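You operate a simulated robot arm through the tools that you are given. There is no shell and no other tool.

You run a simulated two-armed robot. Do the job below in one go: nothing can be reset, and whatever is moved stays where it is left.

TASK
Try the magnets on the blue and yellow dot sleeves, then cap them.
Fine: Stainless lets the magnet go: push each magnet up to its sleeve and let go; blue cap on the blue dot sleeve, yellow cap on the yellow; press them home; the third sleeve and its magnet stay. Drop and damage nothing, leave nothing switched on.

Only the result counts: the job must be done as asked and must still hold three seconds after the hand-in. Knocking over, shifting, dropping, spilling or breaking anything else fails it. Lids that push on must go on centred and level and be pressed home; caps that screw on are set level and turned clockwise until they are tight.

THE ROBOT
Two 6-joint arms with fingered hands on one trunk that stands fixed in place. Base frame: the origin is at the foot of the trunk, x ahead of it, y to its left, z up; the work surface is at about z = 78. Units: cm, rad, N and s.
The left shoulder is at [5, 17, 106], the right one opposite. With the tool pointing down near the work surface each hand reaches from about 50 to 76 cm from the base axis, measured 20 degrees to its own side. Payload 3.5 kg a hand.
The tool frame of a hand sits at the grasp point between the pads (the TCP): z along the fingers, y along the line on which they close. The tips reach 2.6 cm beyond it. The gripper opens to 13.2 cm. The gripper's body begins 7.3 cm behind the TCP. The gripper is a hand of 3 fingers: y runs from the thumb to the fingers, the wrist lies at [0, 0, -23.4] in the tool frame, and closing takes about 1.5 s.
Orientation is told as [roll, pitch, yaw] about the base's x, y, z axes, in that order, counted from this pose: with the fingers straight down and closing along the base's y, the tool's x points along the base's -x, its y along +y and its z along -z.

THE INTERFACE
- The arms move only by the tool step_arm. It takes "left_rows", "right_rows" or both (then of equal length, played together; a hand with none holds still); each is one flat list of numbers, 6 for each row, row after row: the shift along the tool's x, y, z in units of 200 mm (1.0 is 200 mm), then the turn, a rotation vector about the tool's x, y, z in units of 60 degrees (1.0 is 60 degrees). In form: [tx, ty, tz, wx, wy, wz, tx, ty, tz, wx, wy, wz, ...]. A call has 1 to 20 rows; each row is the pose to reach, as a shift and turn from the pose commanded when the call began, along the tool's axes at that moment. "left_claw" and "right_claw" are, for a hand that has rows, the gripper command, from -1 (fully open) to 1 (shut), values between in proportion, set as the call begins (left out, the last holds). A call with a number of a shift or a turn outside -1 to 1 is refused whole. A row lasts 0.2 s, in which the tool goes at most 5 cm and 0.15 rad; a call with a longer step from one row to the next is refused whole, and so is a gripper value outside its range. A pose out of reach is approached as far as the arm can. The call stops where the force on the tool passes 40 N (or 10 N more than at its start, if that is more) or the arm is blocked; 0.2 s more then pass. The fingers move at their own pace (about 10.8 cm/s each) and stop on an object; they squeeze with about 24 N. The grip force told is the motor's: it shows also when the fingers shut on nothing. Time passes only in rows, and 0.2 s behind the last, so rows that repeat a pose let the fingers close. It gives the time, the measured TCP pose, the force on the tool (base axes), the opening and the grip force at its end, in the units of the frame above (readings bear some noise), with the torque about the TCP (base axes, N m) and any sound that the robot's microphone picked up.
- Cameras (640 x 400 px; columns grow to the right, rows downward): "scene" is now at [2.99, -0.42, 163.96]; the picture's right is [-0.01, -1.00, 0.00], its down [-0.69, 0.00, -0.73] and it looks along [0.73, -0.00, -0.69] (base axes); focal length 333 px, centre (320, 200). "left" rides on the left gripper at [-6.2, 0.3, -9.2] in its tool frame; the picture's right is [-0.05, -1.00, 0.00], its down [0.83, -0.04, -0.56] and it looks along [0.55, -0.03, 0.83] (tool axes); focal length 230 px, centre (320, 200). "right" rides on the right gripper at [6.2, 0.3, -9.2] in its tool frame; the picture's right is [-0.05, 1.00, 0.00], its down [-0.83, -0.04, -0.56] and it looks along [-0.56, -0.03, 0.83] (tool axes); focal length 230 px, centre (320, 200). There is no depth. A picture from a camera that has moved, and an enlarged one, comes with that camera's place and axes in the base frame and with its lens. The place of the scene camera against the robot may be out by one fixed shift of up to 2.5 cm in any direction.
- get_image(camera): a new picture of that camera. It takes no simulated time.
- lift_body(by): slides the trunk up (or, below 0, down) by that many cm; the arms and the scene camera ride with it, the base frame stays. It gives what a move gives, with no picture.
- move_fingers(finger1, finger2, thumb_bend, hand): sets how far each is bent, from 0 (flat) to 1 (curled in); at 0.3 the hand is open as for a grip, at 0.7 the pads meet at the TCP. One left out holds its place. A second passes; each finger stops where it meets its share of the squeeze, and holds until it gets a number again. A gripper value or a shape takes the hand back. It gives what a move gives, with no picture; readings hold the bend of each and the force on the fingers (four entries, about 0 where the hand has none), thumb and palm.
- preshape(shape, hand): the hand has 3 fingers and takes this shape, open, in about a second: jaw (thumb against the fingers, like two jaws); tri (thumb and two fingers); tip (a fingertip pinch); poke (one finger out to press); point (the index stretched); flat (the hand flat); cup (the hand cupped); fist (a fist). The gripper value then closes the fingers along that shape, each until it touches; the sizes above hold for jaw. It gives what a move gives, with no picture.
- turn_head(pan, tilt): turns the head with the scene camera to pan (to the left, within 1.501 rad either way) and tilt (down, from -0.506 to 1.204), counted from straight ahead of the robot. It gives what a move gives.
- close_up(camera, box): a new picture of the part [left, top, right, bottom] of that camera's present view, enlarged. It takes no simulated time.
- hand_in(): hands the job in; it is judged then, once.

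Nothing tells you positions but the pictures and the camera data. Unless the task says otherwise, let go and move clear before handing in.

The tools are called after "Call:" by a JSON object that holds its "method" and its "body". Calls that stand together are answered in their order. step_arm: Moves the arms, as the interface text tells. Its arguments: {"type":"object","properties":{"left_rows":{"type":"array","items":{"type":"number"}},"left_claw":{"type":"number"},"right_rows":{"type":"array","items":{"type":"number"}},"right_claw":{"type":"number"}},"required":[]} The other tools are called the same way: lift_body (by) slides the trunk up or down; preshape (shape, hand) gives the hand a shape; move_fingers (finger1, finger2, thumb_bend, hand) moves the fingers one by one; turn_head (pan, tilt) turns the head that bears the scene camera; get_image (camera) takes a picture; close_up (camera, box) takes an enlarged picture of a part of a camera's view; hand_in () hands the job in.

At the start:

```text
clock: 0.0
left_tcp_pos: [60.17, 28.03, 114.23]
left_tcp_rot: [0.001, 0.001, 0.0]
left_ft_force: [0.2, -0.6, -0.6]
left_moment: [-0.04, 0.0, 0.02]
left_width: 13.18
left_finger_force: 0.0
left_shape: jaw
left_bend: [0.3, 0.3, 0.3]
left_finger forces: [0.0, 0.1, 0.0, 0.0, 0.1, 0.1]
right_tcp_pos: [59.71, -28.11, 113.74]
right_tcp_rot: [0.001, 0.001, 0.0]
right_ft_force: [-0.9, 0.4, 0.1]
right_moment: [0.01, 0.01, 0.02]
right_width: 13.19
right_finger_force: 0.1
right_shape: jaw
right_bend: [0.3, 0.3, 0.3]
right_finger forces: [0.0, 0.0, 0.1, 0.1, 0.1, 0.1]
trunk travel left (down, up): [-67.5, 3.5]
head pan, tilt: [-0.005, 0.757]
```

scene: 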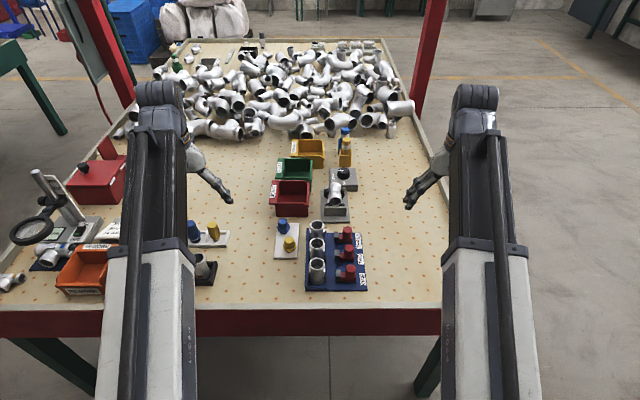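
right: 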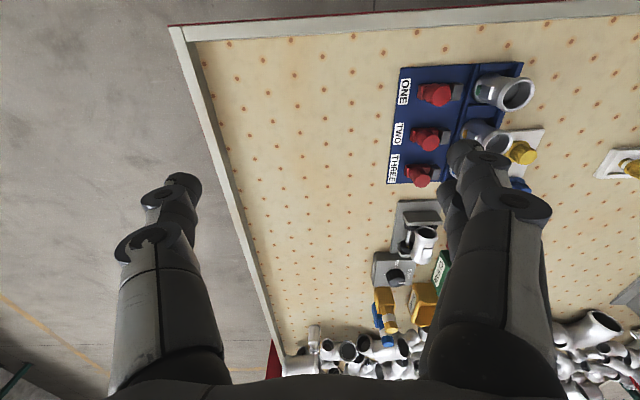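
left: 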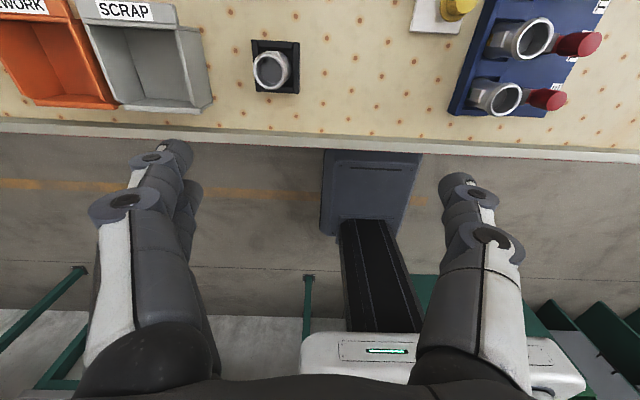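

I see a blue tray with three steel sleeves and three red-handled magnets in front of the robot, and a white card with a blue and a yellow cap beside it. I'll look closer before moving anything.

Call:
{"method": "close_up", "body": {"camera": "scene", "box": [260, 200, 380, 300]}}

Call:
{"method": "close_up", "body": {"camera": "scene", "box": [250, 120, 370, 220]}}

Call:
{"method": "close_up", "body": {"camera": "scene", "box": [0, 140, 240, 300]}}

Call:
{"method": "close_up", "body": {"camera": "right", "box": [370, 50, 560, 200]}}

Call:
{"method": "close_up", "body": {"camera": "left", "box": [400, 0, 640, 150]}}

```text
4.00 times, centred on (320, 250) of scene
camera zoom: at [2.99, -0.42, 163.96], right [-0.01, -1.0, 0.0], down [-0.69, 0.0, -0.73], along [0.73, 0.0, -0.69], focal length 1330 px, centre (320, 0)
```

zoom: 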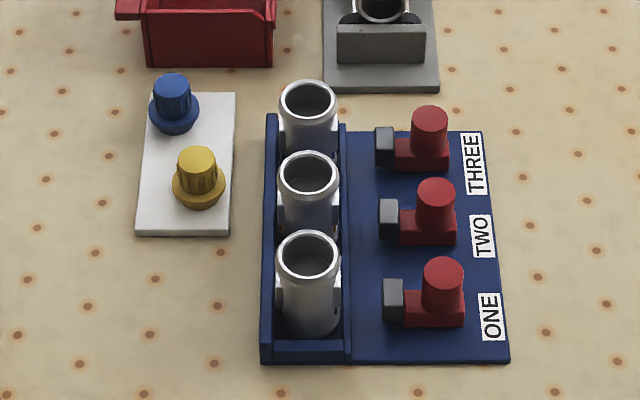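

```text
4.00 times, centred on (310, 170) of scene
camera zoom: at [2.99, -0.42, 163.96], right [-0.01, -1.0, 0.0], down [-0.69, 0.0, -0.73], along [0.73, 0.0, -0.69], focal length 1330 px, centre (360, 320)
```

zoom: 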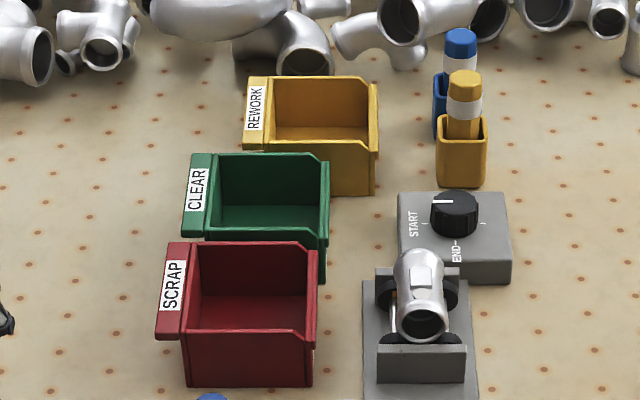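

```text
2.50 times, centred on (120, 220) of scene
camera zoom: at [2.99, -0.42, 163.96], right [-0.01, -1.0, 0.0], down [-0.69, 0.0, -0.73], along [0.73, 0.0, -0.69], focal length 832 px, centre (820, 150)
```

zoom: 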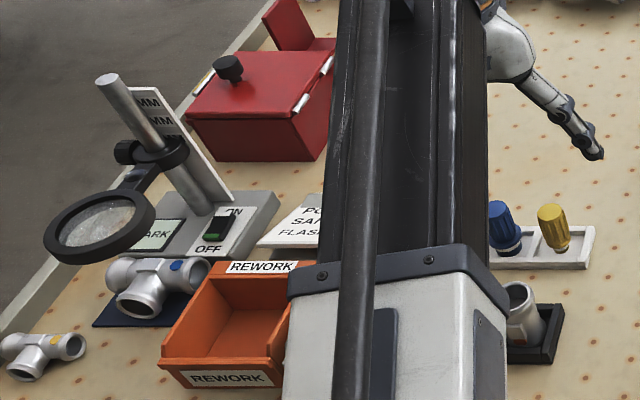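

```text
2.67 times, centred on (465, 125) of right
camera zoom: at [53.45, -28.04, 123.03], right [0.05, 1.0, 0.0], down [0.83, -0.04, 0.56], along [0.56, -0.03, -0.83], focal length 614 px, centre (-67, 400)
```

zoom: 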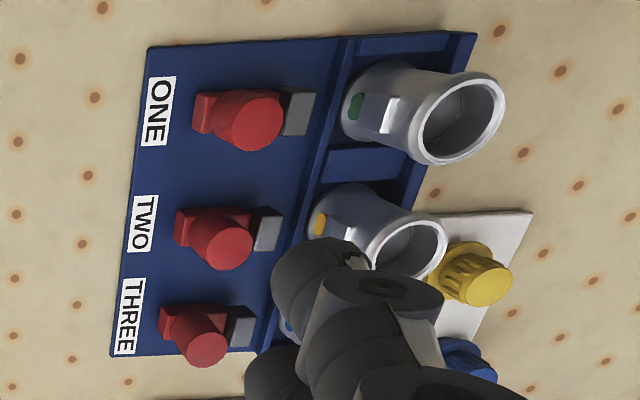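

```text
2.67 times, centred on (520, 75) of left
camera zoom: at [66.27, 28.56, 123.51], right [0.05, -1.0, 0.0], down [-0.83, -0.04, 0.56], along [-0.55, -0.03, -0.83], focal length 614 px, centre (-213, 533)
```

zoom: 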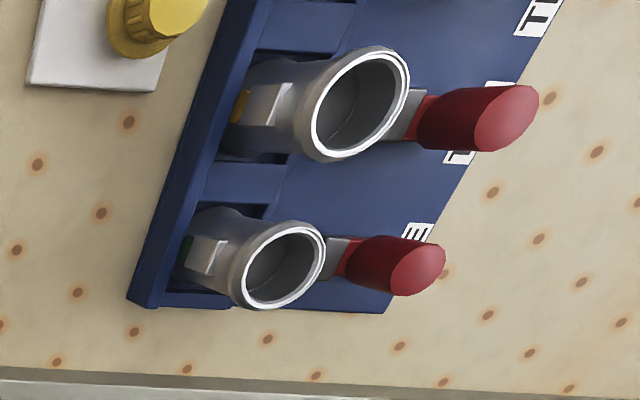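

The tray, sleeves and caps seem to lie at x ≈ 60–80, with the scene camera about 2 cm off against the hand camera. I'll bring the right hand over for a better look at the dots, the magnets and the caps.

Call:
{"method": "step_arm", "body": {"right_rows": [0.057, 0.2, 0.06, 0, 0, 0, 0.114, 0.4, 0.12, 0, 0, 0, 0.171, 0.6, 0.18, 0, 0, 0, 0.228, 0.8, 0.24, 0, 0, 0, 0.285, 1.0, 0.3, 0, 0, 0]}}

Call:
{"method": "get_image", "body": {"camera": "right"}}

Call:
{"method": "get_image", "body": {"camera": "scene"}}

```text
clock: 1.2
left_tcp_pos: [60.23, 28.32, 114.12]
left_tcp_rot: [0.001, 0.0, -0.001]
left_ft_force: [-0.4, 0.4, -0.1]
left_moment: [0.03, 0.0, 0.03]
left_width: 13.21
left_finger_force: 0.1
left_shape: jaw
left_bend: [0.3, 0.3, 0.3]
left_finger forces: [0.1, 0.0, 0.1, 0.0, 0.0, 0.1]
right_tcp_pos: [53.92, -8.19, 107.47]
right_tcp_rot: [0.0, 0.0, -0.002]
right_ft_force: [0.3, -0.1, -0.8]
right_moment: [-0.01, 0.01, 0.0]
right_width: 13.2
right_finger_force: 0.0
right_shape: jaw
right_bend: [0.3, 0.3, 0.3]
right_finger forces: [0.1, 0.1, 0.0, 0.1, 0.1, 0.0]
trunk travel left (down, up): [-67.5, 3.5]
head pan, tilt: [-0.005, 0.757]
```

```text
taken
camera right: at [47.68, -8.03, 116.81], right [0.05, 1.0, 0.0], down [0.83, -0.04, 0.56], along [0.56, -0.03, -0.83], focal length 230 px, centre (320, 200)
```

right: 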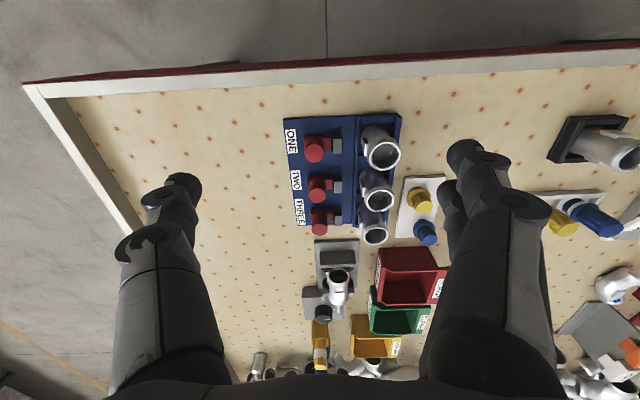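

```text
taken
camera scene: at [2.99, -0.38, 163.96], right [-0.01, -1.0, 0.0], down [-0.69, 0.0, -0.73], along [0.73, 0.0, -0.69], focal length 333 px, centre (320, 200)
```

scene: 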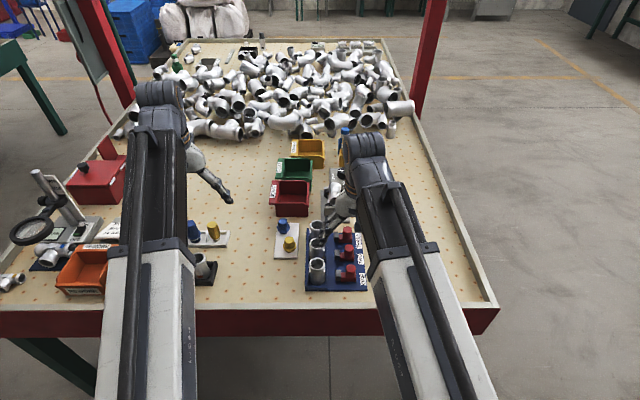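

Call:
{"method": "close_up", "body": {"camera": "right", "box": [280, 100, 456, 250]}}

Call:
{"method": "close_up", "body": {"camera": "right", "box": [510, 100, 640, 250]}}

Call:
{"method": "close_up", "body": {"camera": "right", "box": [290, 110, 410, 185]}}

Call:
{"method": "close_up", "body": {"camera": "right", "box": [330, 165, 450, 250]}}

```text
2.67 times, centred on (368, 175) of right
camera zoom: at [47.68, -8.03, 116.81], right [0.05, 1.0, 0.0], down [0.83, -0.04, 0.56], along [0.56, -0.03, -0.83], focal length 614 px, centre (192, 267)
```

zoom: 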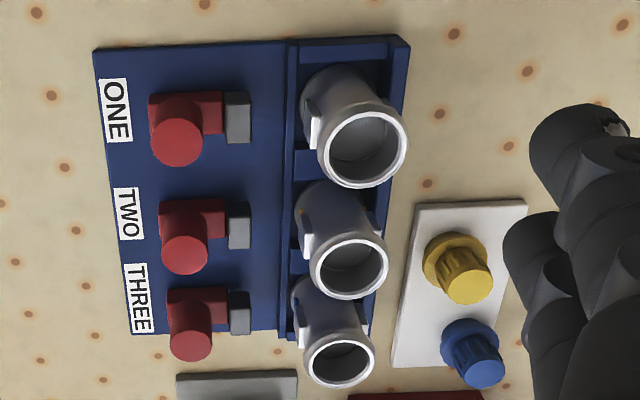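

```text
2.67 times, centred on (575, 175) of right
camera zoom: at [47.68, -8.03, 116.81], right [0.05, 1.0, 0.0], down [0.83, -0.04, 0.56], along [0.56, -0.03, -0.83], focal length 614 px, centre (-360, 267)
```

zoom: 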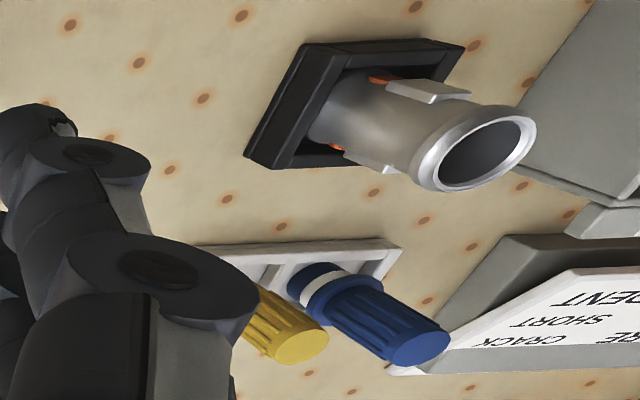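

```text
5.33 times, centred on (350, 148) of right
camera zoom: at [47.68, -8.03, 116.81], right [0.05, 1.0, 0.0], down [0.83, -0.04, 0.56], along [0.56, -0.03, -0.83], focal length 1227 px, centre (160, 480)
```

zoom: 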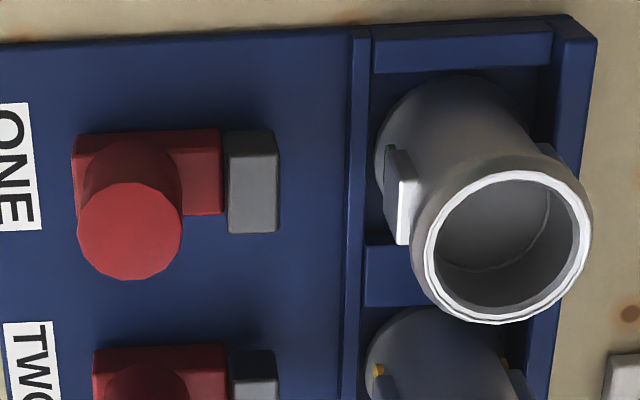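

```text
4.71 times, centred on (390, 208) of right
camera zoom: at [47.68, -8.03, 116.81], right [0.05, 1.0, 0.0], down [0.83, -0.04, 0.56], along [0.56, -0.03, -0.83], focal length 1083 px, centre (-9, 165)
```

zoom: 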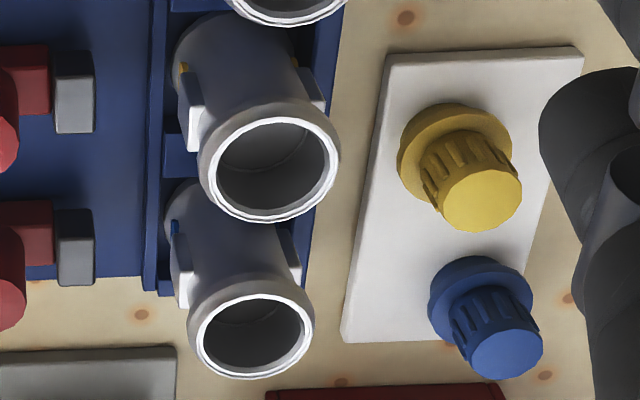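

The dots are now clear: sleeve ONE is green, TWO is yellow and THREE is blue, so magnets TWO and THREE get pushed and ONE stays. I'll turn the right hand so its camera looks at the tray from the side, to see how the magnets sit on their plate.

Call:
{"method": "step_arm", "body": {"right_rows": [-0.06, -0.075, 0, 0, 0, -0.125, -0.12, -0.15, 0, 0, 0, -0.25, -0.18, -0.225, 0, 0, 0, -0.375, -0.24, -0.3, 0, 0, 0, -0.5, -0.3, -0.375, 0, 0, 0, -0.625, -0.36, -0.45, 0, 0, 0, -0.75, -0.42, -0.525, 0, 0, 0, -0.875, -0.48, -0.6, 0, 0, 0, -1.0]}}

Call:
{"method": "get_image", "body": {"camera": "right"}}

```text
clock: 3.0
left_tcp_pos: [60.14, 28.18, 114.25]
left_tcp_rot: [0.0, 0.001, 0.001]
left_ft_force: [-0.1, 0.7, 1.0]
left_moment: [0.02, -0.04, -0.01]
left_width: 13.17
left_finger_force: 0.0
left_shape: jaw
left_bend: [0.3, 0.3, 0.3]
left_finger forces: [0.0, 0.0, 0.1, 0.1, 0.1, 0.1]
right_tcp_pos: [63.39, -20.22, 107.74]
right_tcp_rot: [0.0, 0.0, 1.051]
right_ft_force: [0.4, 0.1, 0.3]
right_moment: [0.01, 0.0, -0.01]
right_width: 13.17
right_finger_force: 0.1
right_shape: jaw
right_bend: [0.3, 0.3, 0.3]
right_finger forces: [0.0, 0.0, 0.0, 0.0, 0.1, 0.1]
trunk travel left (down, up): [-67.5, 3.5]
head pan, tilt: [-0.005, 0.757]
```

```text
taken
camera right: at [60.15, -25.63, 116.99], right [-0.84, 0.54, 0.0], down [0.45, 0.7, 0.56], along [0.3, 0.47, -0.83], focal length 230 px, centre (320, 200)
```

right: 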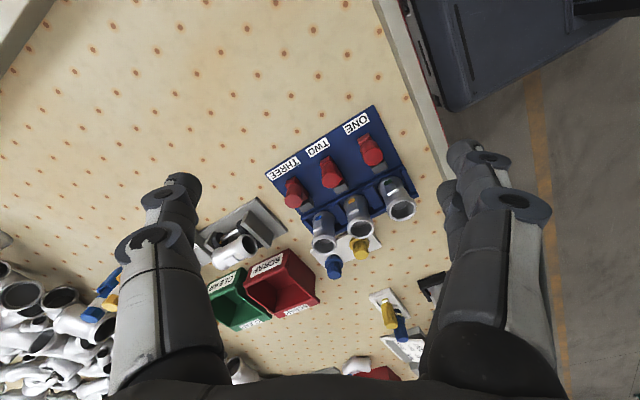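

Call:
{"method": "step_arm", "body": {"right_rows": [-0.009, -0.061, 0.12, 0, 0, -0.124, -0.018, -0.122, 0.24, 0, 0, -0.248, -0.027, -0.183, 0.36, 0, 0, -0.372, -0.036, -0.244, 0.485, 0, 0, -0.496]}}

Call:
{"method": "step_arm", "body": {"right_rows": [0, 0, 0.05, 0, -0.12, 0, 0, 0, 0.1, 0, -0.24, 0, 0, 0, 0.15, 0, -0.36, 0, 0, 0, 0.2, 0, -0.48, 0]}}

Call:
{"method": "get_image", "body": {"camera": "right"}}

Call:
{"method": "get_image", "body": {"camera": "scene"}}

```text
clock: 4.0
left_tcp_pos: [60.29, 28.32, 114.13]
left_tcp_rot: [-0.002, 0.0, 0.0]
left_ft_force: [-0.1, -0.4, 0.3]
left_moment: [0.01, 0.01, -0.01]
left_width: 13.19
left_finger_force: 0.1
left_shape: jaw
left_bend: [0.3, 0.3, 0.3]
left_finger forces: [0.0, 0.0, 0.1, 0.0, 0.0, 0.1]
right_tcp_pos: [68.36, -14.0, 97.65]
right_tcp_rot: [-0.006, 0.026, 1.496]
right_ft_force: [0.7, 0.2, 0.5]
right_moment: [-0.06, 0.03, 0.01]
right_width: 13.19
right_finger_force: 0.0
right_shape: jaw
right_bend: [0.3, 0.3, 0.3]
right_finger forces: [0.0, 0.0, 0.0, 0.0, 0.0, 0.0]
right hand out of reach, approached as far as the arm can: row 3, 4
trunk travel left (down, up): [-67.5, 3.5]
head pan, tilt: [-0.005, 0.757]
```

```text
clock: 5.0
left_tcp_pos: [60.16, 28.2, 114.26]
left_tcp_rot: [0.002, -0.002, -0.001]
left_ft_force: [0.0, 0.2, 0.4]
left_moment: [-0.02, -0.01, 0.01]
left_width: 13.19
left_finger_force: 0.1
left_shape: jaw
left_bend: [0.3, 0.3, 0.3]
left_finger forces: [0.1, 0.0, 0.1, 0.0, 0.1, 0.0]
right_tcp_pos: [68.39, -7.28, 96.97]
right_tcp_rot: [0.03, -0.446, 1.413]
right_ft_force: [0.1, 0.2, 0.0]
right_moment: [-0.01, 0.0, 0.02]
right_width: 13.21
right_finger_force: 0.0
right_shape: jaw
right_bend: [0.3, 0.3, 0.3]
right_finger forces: [0.0, 0.0, 0.0, 0.0, 0.1, 0.0]
right hand out of reach, approached as far as the arm can: row 1, 2, 3, 4
trunk travel left (down, up): [-67.5, 3.5]
head pan, tilt: [-0.005, 0.757]
```

```text
taken
camera right: at [66.81, -16.83, 102.77], right [-0.98, 0.19, 0.05], down [0.14, 0.49, 0.86], along [0.14, 0.85, -0.51], focal length 230 px, centre (320, 200)
```

right: 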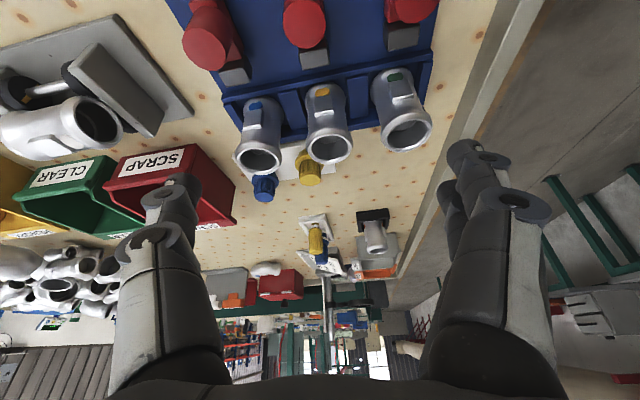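

```text
taken
camera scene: at [2.99, -0.4, 163.96], right [-0.01, -1.0, 0.0], down [-0.69, 0.0, -0.73], along [0.73, 0.0, -0.69], focal length 333 px, centre (320, 200)
```

scene: 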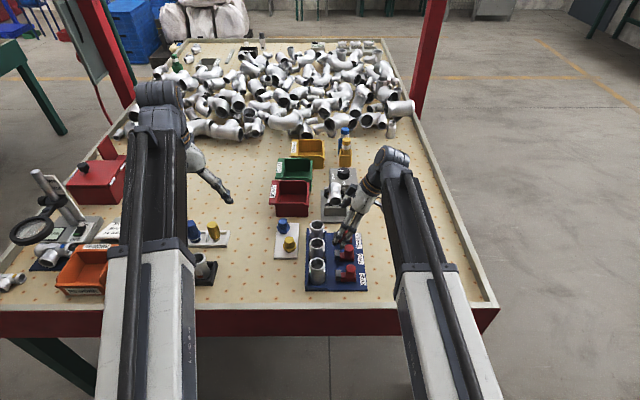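

Call:
{"method": "close_up", "body": {"camera": "right", "box": [170, 0, 450, 120]}}

Call:
{"method": "close_up", "body": {"camera": "right", "box": [210, 70, 450, 210]}}

Call:
{"method": "close_up", "body": {"camera": "right", "box": [290, 200, 430, 290]}}

```text
2.29 times, centred on (310, 60) of right
camera zoom: at [66.81, -16.83, 102.77], right [-0.98, 0.19, 0.05], down [0.14, 0.49, 0.86], along [0.14, 0.85, -0.51], focal length 526 px, centre (343, 520)
```

zoom: 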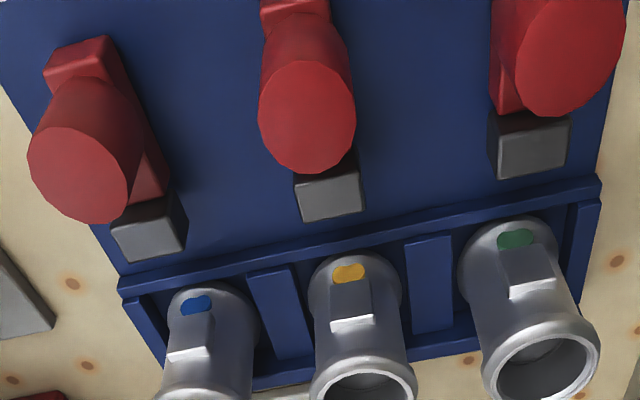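

```text
2.67 times, centred on (330, 140) of right
camera zoom: at [66.81, -16.83, 102.77], right [-0.98, 0.19, 0.05], down [0.14, 0.49, 0.86], along [0.14, 0.85, -0.51], focal length 614 px, centre (293, 360)
```

zoom: 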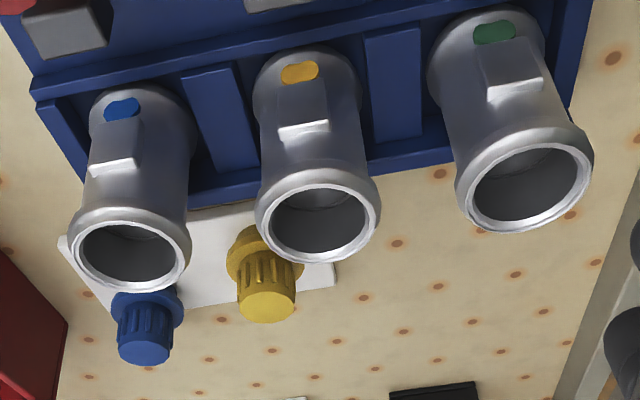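

```text
4.44 times, centred on (360, 245) of right
camera zoom: at [66.81, -16.83, 102.77], right [-0.98, 0.19, 0.05], down [0.14, 0.49, 0.86], along [0.14, 0.85, -0.51], focal length 1022 px, centre (142, 0)
```

zoom: 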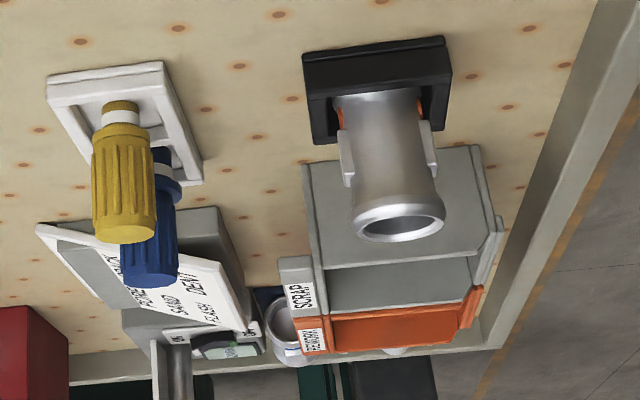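

Call:
{"method": "close_up", "body": {"camera": "right", "box": [260, 30, 360, 110]}}

Call:
{"method": "close_up", "body": {"camera": "right", "box": [205, 60, 305, 140]}}

```text
5.00 times, centred on (310, 70) of right
camera zoom: at [66.81, -16.83, 102.77], right [-0.98, 0.19, 0.05], down [0.14, 0.49, 0.86], along [0.14, 0.85, -0.51], focal length 1150 px, centre (370, 850)
```

zoom: 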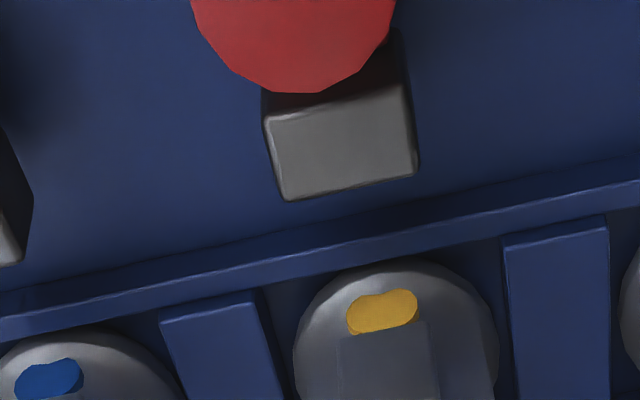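

```text
5.00 times, centred on (255, 100) of right
camera zoom: at [66.81, -16.83, 102.77], right [-0.98, 0.19, 0.05], down [0.14, 0.49, 0.86], along [0.14, 0.85, -0.51], focal length 1150 px, centre (645, 700)
```

zoom: 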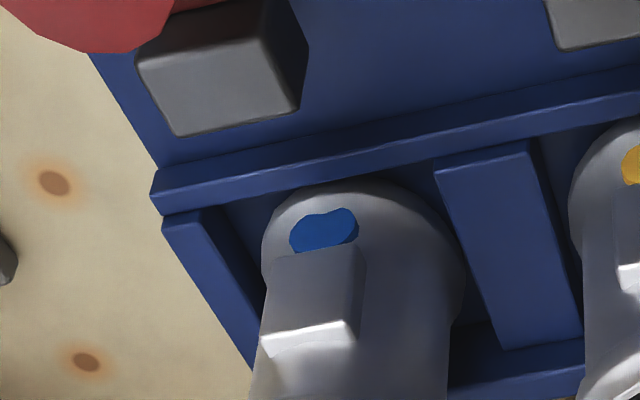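

The sleeves stand at about (60.8, 68.3, 75.6; y≈0.1, rim z≈86.9), the magnet knobs at (61.0, 68.4, 75.8; y≈−9.6, top z≈84.5), and the caps on the white card at about yellow (72.3, 9.0) and blue (80.2, 11.8). I'll now back the right hand up and turn it straight again.

Call:
{"method": "step_arm", "body": {"right_rows": [0, 0, -0.12, 0, 0.12, 0, 0, 0, -0.24, 0, 0.24, 0, 0, 0, -0.36, 0, 0.36, 0, 0, 0, -0.48, 0, 0.48, 0]}}

```text
clock: 6.0
left_tcp_pos: [60.15, 28.24, 114.15]
left_tcp_rot: [0.001, -0.002, 0.0]
left_ft_force: [0.7, -0.2, -0.1]
left_moment: [-0.02, -0.01, 0.03]
left_width: 13.18
left_finger_force: 0.1
left_shape: jaw
left_bend: [0.3, 0.3, 0.3]
left_finger forces: [0.0, 0.1, 0.1, 0.0, 0.1, 0.1]
right_tcp_pos: [68.18, -11.16, 105.63]
right_tcp_rot: [0.024, 0.058, 1.426]
right_ft_force: [0.6, 0.6, 0.4]
right_moment: [0.02, -0.02, 0.02]
right_width: 13.19
right_finger_force: 0.0
right_shape: jaw
right_bend: [0.3, 0.3, 0.3]
right_finger forces: [0.1, 0.1, 0.1, 0.0, 0.1, 0.1]
trunk travel left (down, up): [-67.5, 3.5]
head pan, tilt: [-0.005, 0.757]
```

Call:
{"method": "step_arm", "body": {"right_rows": [0.075, 0.03, 0, 0, 0, 0.136, 0.15, 0.06, 0, 0, 0, 0.272, 0.225, 0.09, 0, 0, 0, 0.408, 0.3, 0.12, 0, 0, 0, 0.544, 0.375, 0.148, 0, 0, 0, 0.681]}}

Call:
{"method": "step_arm", "body": {"right_rows": [0, 0, 0, 0, 0, 0.136, 0, 0, 0, 0, 0, 0.272, 0, 0, 0, 0, 0, 0.408, 0, 0, 0, 0, 0, 0.544, 0, 0, 0, 0, 0, 0.681], "right_claw": 1}}

Call:
{"method": "get_image", "body": {"camera": "right"}}

```text
clock: 7.2
left_tcp_pos: [60.17, 28.33, 114.22]
left_tcp_rot: [-0.001, 0.0, 0.0]
left_ft_force: [0.4, 0.0, -0.1]
left_moment: [-0.03, 0.0, 0.0]
left_width: 13.16
left_finger_force: 0.1
left_shape: jaw
left_bend: [0.3, 0.3, 0.3]
left_finger forces: [0.0, 0.1, 0.0, 0.0, 0.0, 0.0]
right_tcp_pos: [64.04, -18.08, 106.13]
right_tcp_rot: [-0.021, 0.059, 0.709]
right_ft_force: [0.1, 0.3, -0.3]
right_moment: [0.0, 0.0, 0.0]
right_width: 13.16
right_finger_force: 0.1
right_shape: jaw
right_bend: [0.3, 0.3, 0.3]
right_finger forces: [0.0, 0.0, 0.0, 0.0, 0.1, 0.0]
trunk travel left (down, up): [-67.5, 3.5]
head pan, tilt: [-0.005, 0.757]
```

```text
clock: 8.4
left_tcp_pos: [60.23, 28.26, 114.29]
left_tcp_rot: [0.0, 0.001, -0.001]
left_ft_force: [0.1, 0.0, -0.5]
left_moment: [-0.02, -0.02, 0.01]
left_width: 13.17
left_finger_force: 0.2
left_shape: jaw
left_bend: [0.3, 0.3, 0.3]
left_finger forces: [0.1, 0.1, 0.0, 0.0, 0.0, 0.1]
right_tcp_pos: [64.05, -18.2, 106.01]
right_tcp_rot: [-0.053, 0.032, -0.004]
right_ft_force: [-0.5, 0.4, -0.2]
right_moment: [0.0, -0.01, 0.0]
right_width: 0.0
right_finger_force: 23.7
right_shape: jaw
right_bend: [0.63, 0.63, 0.66]
right_finger forces: [0.0, 0.0, 0.0, 0.0, 0.0, 0.0]
trunk travel left (down, up): [-67.5, 3.5]
head pan, tilt: [-0.005, 0.757]
```

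```text
taken
camera right: at [58.2, -17.57, 115.59], right [0.05, 1.0, -0.05], down [0.85, -0.02, 0.53], along [0.53, -0.07, -0.85], focal length 230 px, centre (320, 200)
```

right: 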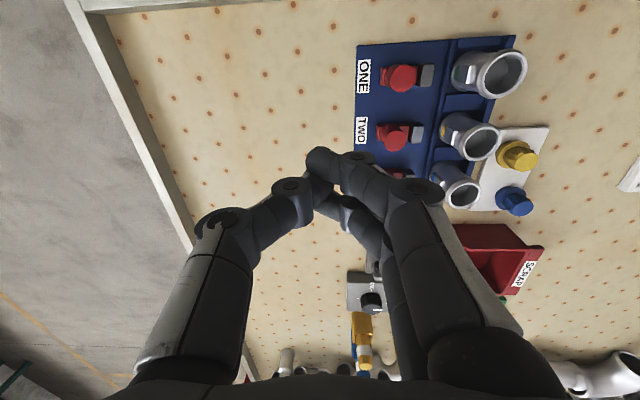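

The right hand is straight again and its fingers are pinched shut. Next I take it down to the right of magnet TWO, clear of its knob, to push the knob with the finger backs.

Call:
{"method": "step_arm", "body": {"right_rows": [-0.06, 0.038, 0.2, -0.0125, -0.0675, 0, -0.121, 0.076, 0.4, -0.025, -0.135, 0, -0.182, 0.114, 0.6, -0.0375, -0.2025, 0, -0.2425, 0.152, 0.8, -0.05, -0.27, 0, -0.2425, 0.152, 0.8, -0.05, -0.27, 0]}}

Call:
{"method": "get_image", "body": {"camera": "right"}}

Call:
{"method": "close_up", "body": {"camera": "scene", "box": [260, 190, 400, 300]}}

Call:
{"method": "get_image", "body": {"camera": "left"}}

```text
clock: 9.6
left_tcp_pos: [60.21, 28.24, 114.21]
left_tcp_rot: [0.001, 0.0, 0.001]
left_ft_force: [-1.1, 0.1, 0.2]
left_moment: [-0.04, 0.01, -0.03]
left_width: 13.19
left_finger_force: 0.0
left_shape: jaw
left_bend: [0.3, 0.3, 0.3]
left_finger forces: [0.0, 0.0, 0.1, 0.0, 0.0, 0.1]
right_tcp_pos: [68.57, -15.88, 89.77]
right_tcp_rot: [0.0, -0.251, 0.006]
right_ft_force: [0.2, -0.7, 0.0]
right_moment: [0.01, -0.02, -0.01]
right_width: 0.01
right_finger_force: 24.6
right_shape: jaw
right_bend: [0.63, 0.63, 0.66]
right_finger forces: [0.0, 0.1, 0.0, 0.0, 0.1, 0.1]
trunk travel left (down, up): [-67.5, 3.5]
head pan, tilt: [-0.005, 0.757]
```

```text
taken
camera right: at [60.1, -15.88, 97.23], right [0.04, 1.0, 0.01], down [0.67, -0.04, 0.74], along [0.74, -0.03, -0.67], focal length 230 px, centre (320, 200)
```

right: 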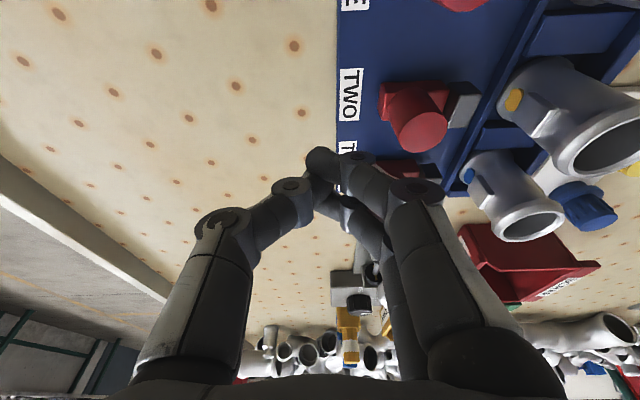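

```text
3.64 times, centred on (330, 245) of scene
camera zoom: at [2.99, -0.41, 163.96], right [-0.01, -1.0, 0.0], down [-0.69, 0.0, -0.73], along [0.73, 0.0, -0.69], focal length 1209 px, centre (284, 36)
```

zoom: 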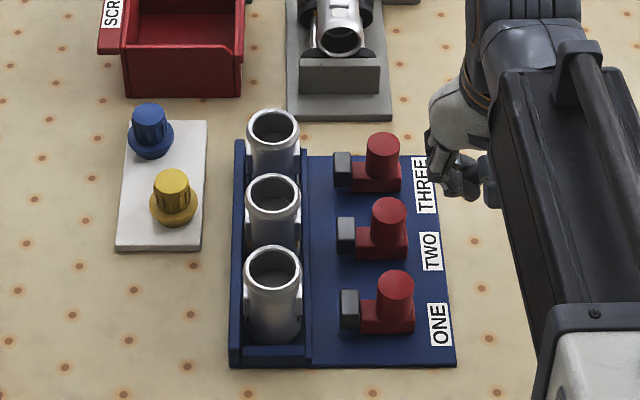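

```text
taken
camera left: at [66.26, 28.56, 123.52], right [0.05, -1.0, 0.0], down [-0.83, -0.04, 0.56], along [-0.55, -0.03, -0.83], focal length 230 px, centre (320, 200)
```

left: 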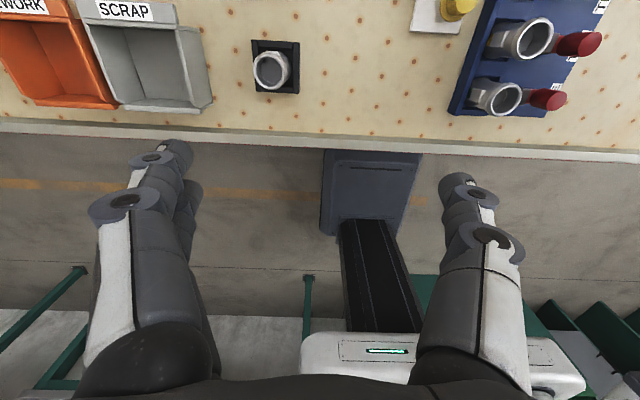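

Call:
{"method": "step_arm", "body": {"right_rows": [0.03, 0, 0.116, 0, 0, 0, 0.06, 0, 0.232, 0, 0, 0, 0.0893, 0, 0.347, 0, 0, 0]}}

Call:
{"method": "get_image", "body": {"camera": "right"}}

Call:
{"method": "close_up", "body": {"camera": "scene", "box": [300, 210, 400, 290]}}

```text
clock: 10.4
left_tcp_pos: [60.24, 28.19, 114.27]
left_tcp_rot: [0.0, -0.001, -0.001]
left_ft_force: [-0.2, -0.8, -0.4]
left_moment: [-0.02, 0.0, 0.01]
left_width: 13.19
left_finger_force: 0.0
left_shape: jaw
left_bend: [0.3, 0.3, 0.3]
left_finger forces: [0.0, 0.0, 0.0, 0.0, 0.0, 0.0]
right_tcp_pos: [68.53, -15.96, 82.69]
right_tcp_rot: [-0.002, -0.249, 0.006]
right_ft_force: [0.0, 0.9, -0.6]
right_moment: [0.02, -0.02, -0.02]
right_width: 0.01
right_finger_force: 24.3
right_shape: jaw
right_bend: [0.63, 0.63, 0.66]
right_finger forces: [0.0, 0.1, 0.0, 0.0, 0.1, 0.1]
trunk travel left (down, up): [-67.5, 3.5]
head pan, tilt: [-0.005, 0.757]
```

```text
taken
camera right: at [60.17, -15.84, 90.21], right [0.04, 1.0, 0.01], down [0.67, -0.04, 0.74], along [0.74, -0.03, -0.67], focal length 230 px, centre (320, 200)
```

right: 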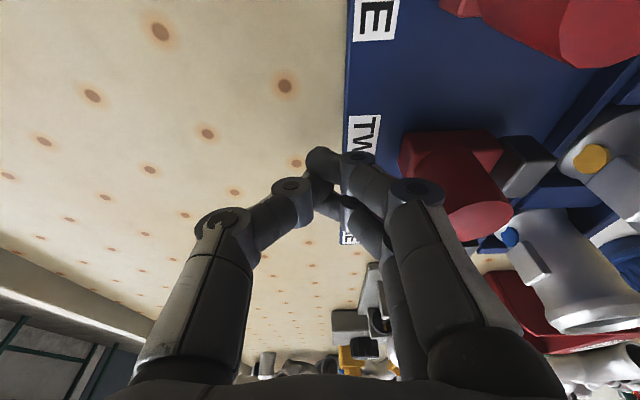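

```text
5.00 times, centred on (350, 250) of scene
camera zoom: at [3.01, -0.42, 163.96], right [-0.01, -1.0, 0.0], down [-0.69, 0.0, -0.73], along [0.73, 0.0, -0.69], focal length 1663 px, centre (170, -50)
```

zoom: 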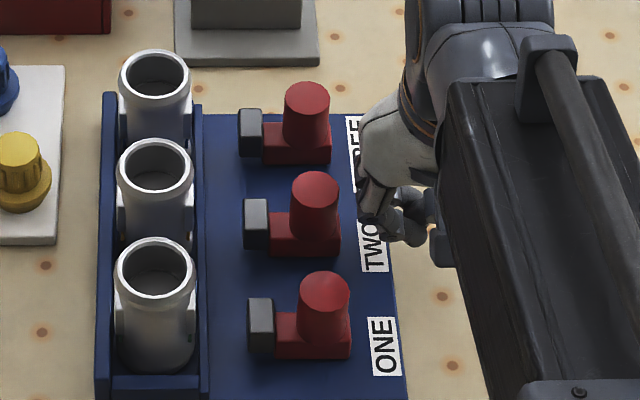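

Call:
{"method": "step_arm", "body": {"right_rows": [0, 0.05, 0, 0, 0, 0, 0, 0.1, 0, 0, 0, 0, 0, 0.15, 0, 0, 0, 0]}}

Call:
{"method": "get_image", "body": {"camera": "right"}}

Call:
{"method": "close_up", "body": {"camera": "scene", "box": [300, 210, 400, 290]}}

```text
clock: 11.2
left_tcp_pos: [60.11, 28.21, 114.29]
left_tcp_rot: [0.0, 0.0, 0.001]
left_ft_force: [-0.2, 0.0, 0.8]
left_moment: [0.01, 0.04, 0.01]
left_width: 13.2
left_finger_force: 0.2
left_shape: jaw
left_bend: [0.3, 0.3, 0.3]
left_finger forces: [0.0, 0.0, 0.0, 0.1, 0.0, 0.0]
right_tcp_pos: [68.49, -12.88, 82.67]
right_tcp_rot: [-0.002, -0.252, 0.007]
right_ft_force: [-0.1, -0.4, 0.5]
right_moment: [0.04, 0.02, 0.0]
right_width: 0.0
right_finger_force: 23.8
right_shape: jaw
right_bend: [0.63, 0.63, 0.66]
right_finger forces: [0.0, 1.0, 0.1, 0.0, 0.1, 0.0]
trunk travel left (down, up): [-67.5, 3.5]
head pan, tilt: [-0.005, 0.757]
```

```text
taken
camera right: at [60.14, -12.76, 90.19], right [0.04, 1.0, 0.01], down [0.67, -0.04, 0.74], along [0.74, -0.03, -0.67], focal length 230 px, centre (320, 200)
```

right: 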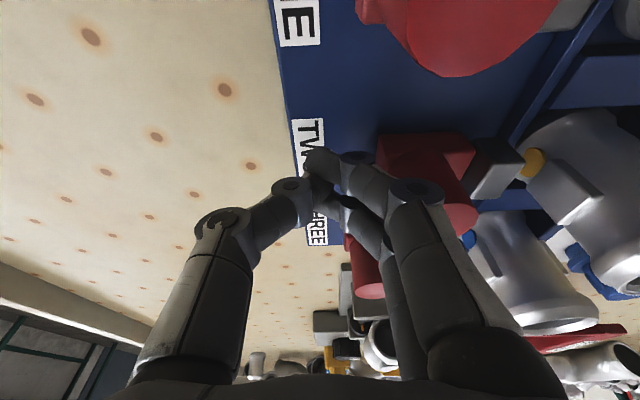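

```text
5.00 times, centred on (350, 250) of scene
camera zoom: at [2.99, -0.41, 163.96], right [-0.01, -1.0, 0.0], down [-0.69, 0.0, -0.73], along [0.73, 0.0, -0.69], focal length 1663 px, centre (170, -50)
```

zoom: 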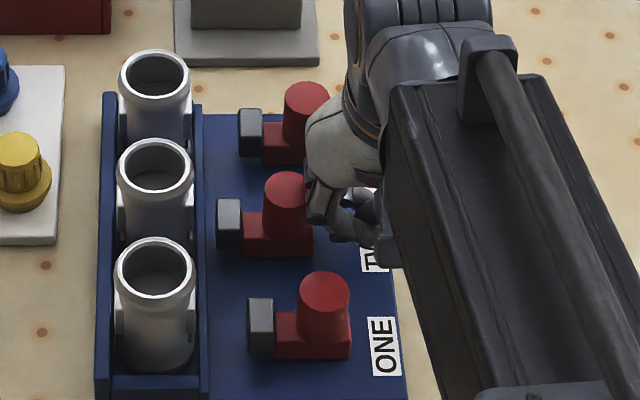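

Call:
{"method": "step_arm", "body": {"right_rows": [0, 0.015, 0, 0, 0, 0, 0, 0.03, 0, 0, 0, 0, 0, 0.045, 0, 0, 0, 0]}}

Call:
{"method": "get_image", "body": {"camera": "right"}}

Call:
{"method": "close_up", "body": {"camera": "scene", "box": [300, 210, 400, 290]}}

```text
clock: 12.0
left_tcp_pos: [60.14, 28.26, 114.3]
left_tcp_rot: [-0.001, 0.0, 0.001]
left_ft_force: [-0.4, 0.0, 0.8]
left_moment: [-0.01, 0.0, -0.01]
left_width: 13.2
left_finger_force: 0.0
left_shape: jaw
left_bend: [0.3, 0.3, 0.3]
left_finger forces: [0.1, 0.0, 0.1, 0.1, 0.0, 0.1]
right_tcp_pos: [68.47, -11.96, 82.64]
right_tcp_rot: [-0.001, -0.248, 0.007]
right_ft_force: [0.7, -0.8, 1.2]
right_moment: [0.04, 0.02, -0.01]
right_width: 0.0
right_finger_force: 24.3
right_shape: jaw
right_bend: [0.63, 0.63, 0.66]
right_finger forces: [0.0, 1.6, 0.1, 0.0, 0.1, 0.0]
trunk travel left (down, up): [-67.5, 3.5]
head pan, tilt: [-0.005, 0.757]
```

```text
taken
camera right: at [60.1, -11.94, 90.13], right [0.04, 1.0, 0.01], down [0.67, -0.04, 0.74], along [0.74, -0.03, -0.67], focal length 230 px, centre (320, 200)
```

right: 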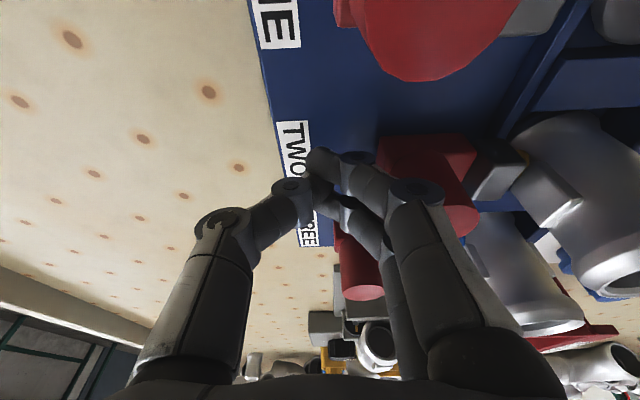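

```text
5.00 times, centred on (350, 250) of scene
camera zoom: at [2.99, -0.42, 163.96], right [-0.01, -1.0, 0.0], down [-0.69, 0.0, -0.73], along [0.73, 0.0, -0.69], focal length 1663 px, centre (170, -50)
```

zoom: 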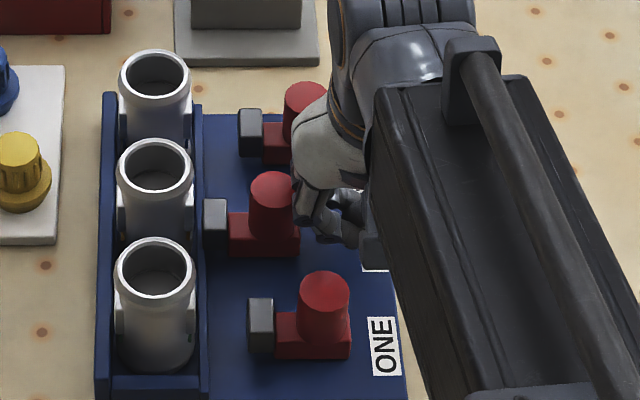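

Call:
{"method": "step_arm", "body": {"right_rows": [0, 0.005, 0, 0, 0, 0, 0, 0.01, 0, 0, 0, 0, 0, 0.015, 0, 0, 0, 0, 0, 0.02, 0, 0, 0, 0]}}

Call:
{"method": "close_up", "body": {"camera": "right", "box": [360, 90, 600, 240]}}

Call:
{"method": "close_up", "body": {"camera": "scene", "box": [310, 225, 370, 273]}}

```text
clock: 13.0
left_tcp_pos: [60.19, 28.19, 114.16]
left_tcp_rot: [0.0, 0.001, -0.001]
left_ft_force: [-0.6, -0.6, 0.8]
left_moment: [0.01, 0.02, 0.02]
left_width: 13.14
left_finger_force: 0.0
left_shape: jaw
left_bend: [0.3, 0.3, 0.3]
left_finger forces: [0.0, 0.0, 0.0, 0.0, 0.1, 0.0]
right_tcp_pos: [68.41, -11.68, 82.5]
right_tcp_rot: [-0.002, -0.249, 0.006]
right_ft_force: [-0.4, -0.8, 0.6]
right_moment: [0.05, 0.01, -0.01]
right_width: 0.0
right_finger_force: 24.2
right_shape: jaw
right_bend: [0.63, 0.63, 0.66]
right_finger forces: [0.0, 1.1, 0.0, 0.0, 0.0, 0.0]
trunk travel left (down, up): [-67.5, 3.5]
head pan, tilt: [-0.005, 0.757]
```

```text
2.67 times, centred on (480, 165) of right
camera zoom: at [60.08, -11.61, 90.13], right [0.04, 1.0, 0.01], down [0.67, -0.04, 0.74], along [0.74, -0.03, -0.67], focal length 614 px, centre (-107, 293)
```

zoom: 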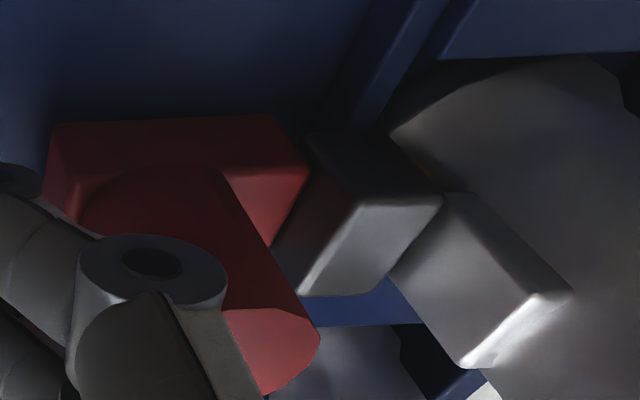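

```text
8.33 times, centred on (340, 249) of scene
camera zoom: at [2.99, -0.43, 163.96], right [-0.01, -1.0, 0.0], down [-0.69, 0.0, -0.73], along [0.73, 0.0, -0.69], focal length 2772 px, centre (153, -208)
```

zoom: 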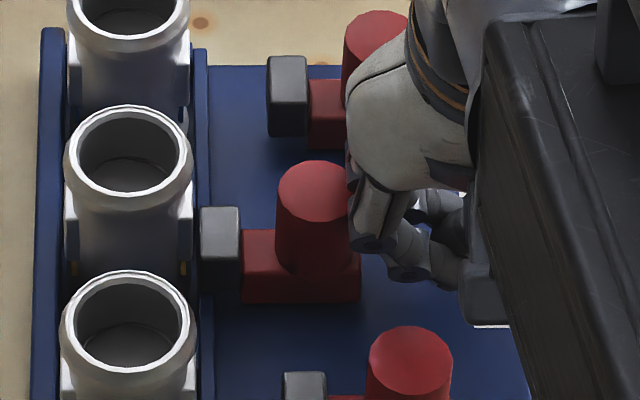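

Call:
{"method": "step_arm", "body": {"right_rows": [0, 0.005, 0, 0, 0, 0, 0, 0.01, 0, 0, 0, 0, 0, 0.01, 0, 0, 0, 0]}}

Call:
{"method": "close_up", "body": {"camera": "right", "box": [360, 90, 600, 240]}}

Call:
{"method": "close_up", "body": {"camera": "scene", "box": [310, 225, 370, 273]}}

```text
clock: 13.8
left_tcp_pos: [60.09, 28.25, 114.29]
left_tcp_rot: [0.0, 0.003, -0.001]
left_ft_force: [-0.8, -0.9, -0.3]
left_moment: [0.02, 0.01, -0.02]
left_width: 13.2
left_finger_force: 0.1
left_shape: jaw
left_bend: [0.3, 0.3, 0.3]
left_finger forces: [0.0, 0.1, 0.0, 0.1, 0.1, 0.0]
right_tcp_pos: [68.5, -11.42, 82.56]
right_tcp_rot: [-0.002, -0.25, 0.008]
right_ft_force: [-0.4, -0.5, 1.0]
right_moment: [0.0, -0.01, -0.02]
right_width: 0.0
right_finger_force: 24.0
right_shape: jaw
right_bend: [0.63, 0.63, 0.66]
right_finger forces: [0.0, 1.0, 0.0, 0.0, 0.1, 0.0]
trunk travel left (down, up): [-67.5, 3.5]
head pan, tilt: [-0.005, 0.757]
```

```text
2.67 times, centred on (480, 165) of right
camera zoom: at [60.1, -11.37, 90.15], right [0.04, 1.0, 0.01], down [0.67, -0.04, 0.74], along [0.74, -0.03, -0.67], focal length 614 px, centre (-107, 293)
```

zoom: 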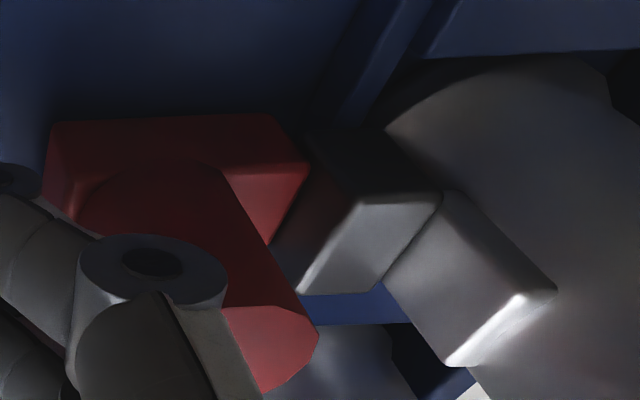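

```text
8.33 times, centred on (340, 249) of scene
camera zoom: at [2.99, -0.43, 163.96], right [-0.01, -1.0, 0.0], down [-0.69, 0.0, -0.73], along [0.73, 0.0, -0.69], focal length 2772 px, centre (153, -208)
```

zoom: 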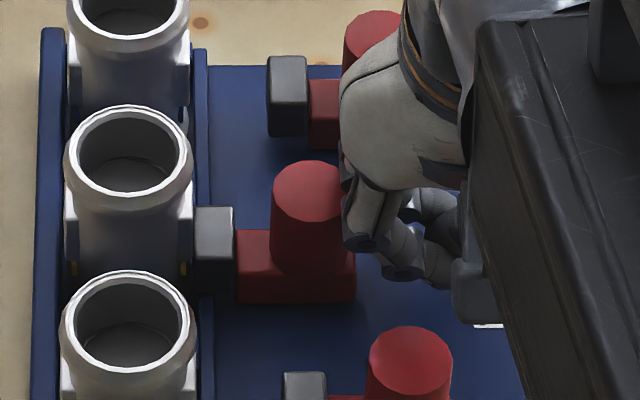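

Call:
{"method": "step_arm", "body": {"right_rows": [0, 0.005, 0, 0, 0, 0, 0, 0.01, 0, 0, 0, 0, 0, 0.01, 0, 0, 0, 0]}}

Call:
{"method": "close_up", "body": {"camera": "right", "box": [360, 90, 600, 240]}}

Call:
{"method": "close_up", "body": {"camera": "scene", "box": [310, 225, 370, 273]}}

```text
clock: 14.6
left_tcp_pos: [60.3, 28.25, 114.18]
left_tcp_rot: [0.0, -0.001, 0.0]
left_ft_force: [-0.6, 0.0, -0.5]
left_moment: [0.01, 0.01, 0.02]
left_width: 13.19
left_finger_force: 0.0
left_shape: jaw
left_bend: [0.3, 0.3, 0.3]
left_finger forces: [0.0, 0.1, 0.1, 0.0, 0.0, 0.0]
right_tcp_pos: [68.44, -11.41, 82.59]
right_tcp_rot: [-0.002, -0.252, 0.007]
right_ft_force: [1.1, -2.8, 1.1]
right_moment: [0.08, 0.04, -0.08]
right_width: 0.0
right_finger_force: 23.9
right_shape: jaw
right_bend: [0.63, 0.63, 0.66]
right_finger forces: [0.0, 3.0, 0.0, 0.0, 0.0, 0.0]
trunk travel left (down, up): [-67.5, 3.5]
head pan, tilt: [-0.005, 0.757]
```

```text
2.67 times, centred on (480, 165) of right
camera zoom: at [60.1, -11.24, 90.22], right [0.04, 1.0, 0.01], down [0.67, -0.04, 0.74], along [0.74, -0.03, -0.67], focal length 614 px, centre (-107, 293)
```

zoom: 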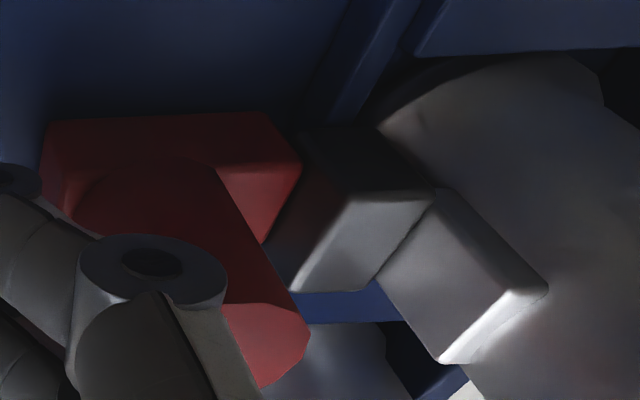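

```text
8.33 times, centred on (340, 249) of scene
camera zoom: at [3.0, -0.45, 163.96], right [-0.01, -1.0, 0.0], down [-0.69, 0.0, -0.73], along [0.73, 0.0, -0.69], focal length 2772 px, centre (153, -208)
```

zoom: 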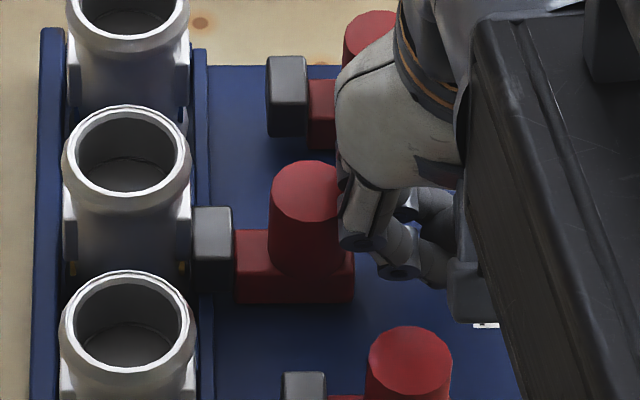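

The magnet of TWO has just touched its sleeve (side force rose to 3 N), so I let go by backing the fingers off to the right.

Call:
{"method": "step_arm", "body": {"right_rows": [0, -0.03, 0, 0, 0, 0, 0, -0.12, 0, 0, 0, 0, 0, -0.24, 0, 0, 0, 0]}}

Call:
{"method": "close_up", "body": {"camera": "scene", "box": [300, 210, 400, 290]}}

Call:
{"method": "get_image", "body": {"camera": "right"}}

```text
clock: 15.4
left_tcp_pos: [60.25, 28.24, 114.27]
left_tcp_rot: [0.001, 0.0, 0.0]
left_ft_force: [0.1, 0.6, 0.0]
left_moment: [0.0, 0.0, 0.03]
left_width: 13.22
left_finger_force: 0.0
left_shape: jaw
left_bend: [0.3, 0.3, 0.3]
left_finger forces: [0.0, 0.1, 0.0, 0.0, 0.1, 0.1]
right_tcp_pos: [68.4, -16.16, 82.66]
right_tcp_rot: [-0.002, -0.249, 0.007]
right_ft_force: [-0.4, 0.5, -0.3]
right_moment: [-0.02, -0.02, -0.02]
right_width: 0.0
right_finger_force: 24.5
right_shape: jaw
right_bend: [0.63, 0.63, 0.66]
right_finger forces: [0.0, 0.1, 0.1, 0.0, 0.0, 0.0]
trunk travel left (down, up): [-67.5, 3.5]
head pan, tilt: [-0.005, 0.757]
```

```text
5.00 times, centred on (350, 250) of scene
camera zoom: at [2.99, -0.43, 163.96], right [-0.01, -1.0, 0.0], down [-0.69, 0.0, -0.73], along [0.73, 0.0, -0.69], focal length 1663 px, centre (170, -50)
```

zoom: 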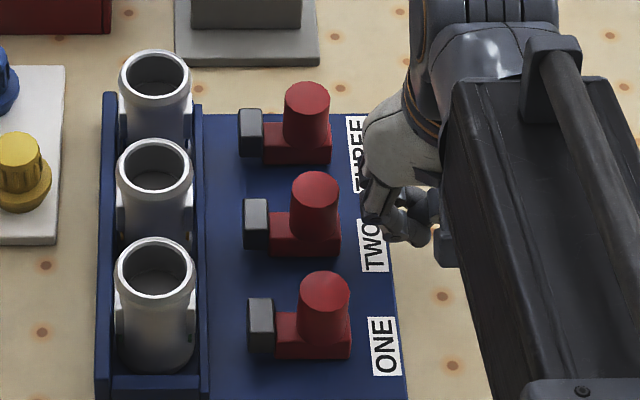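

```text
taken
camera right: at [60.06, -16.04, 90.33], right [0.04, 1.0, 0.01], down [0.67, -0.04, 0.74], along [0.74, -0.02, -0.67], focal length 230 px, centre (320, 200)
```

right: 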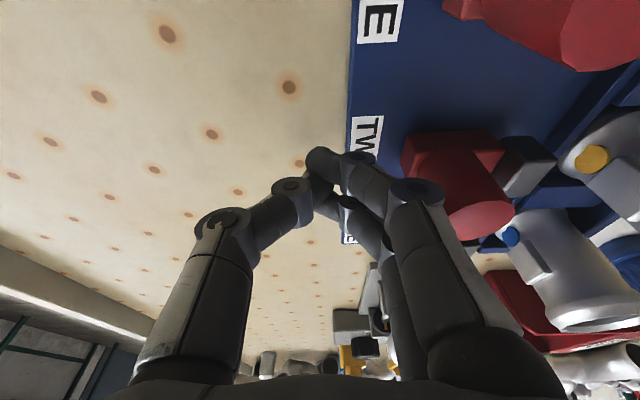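

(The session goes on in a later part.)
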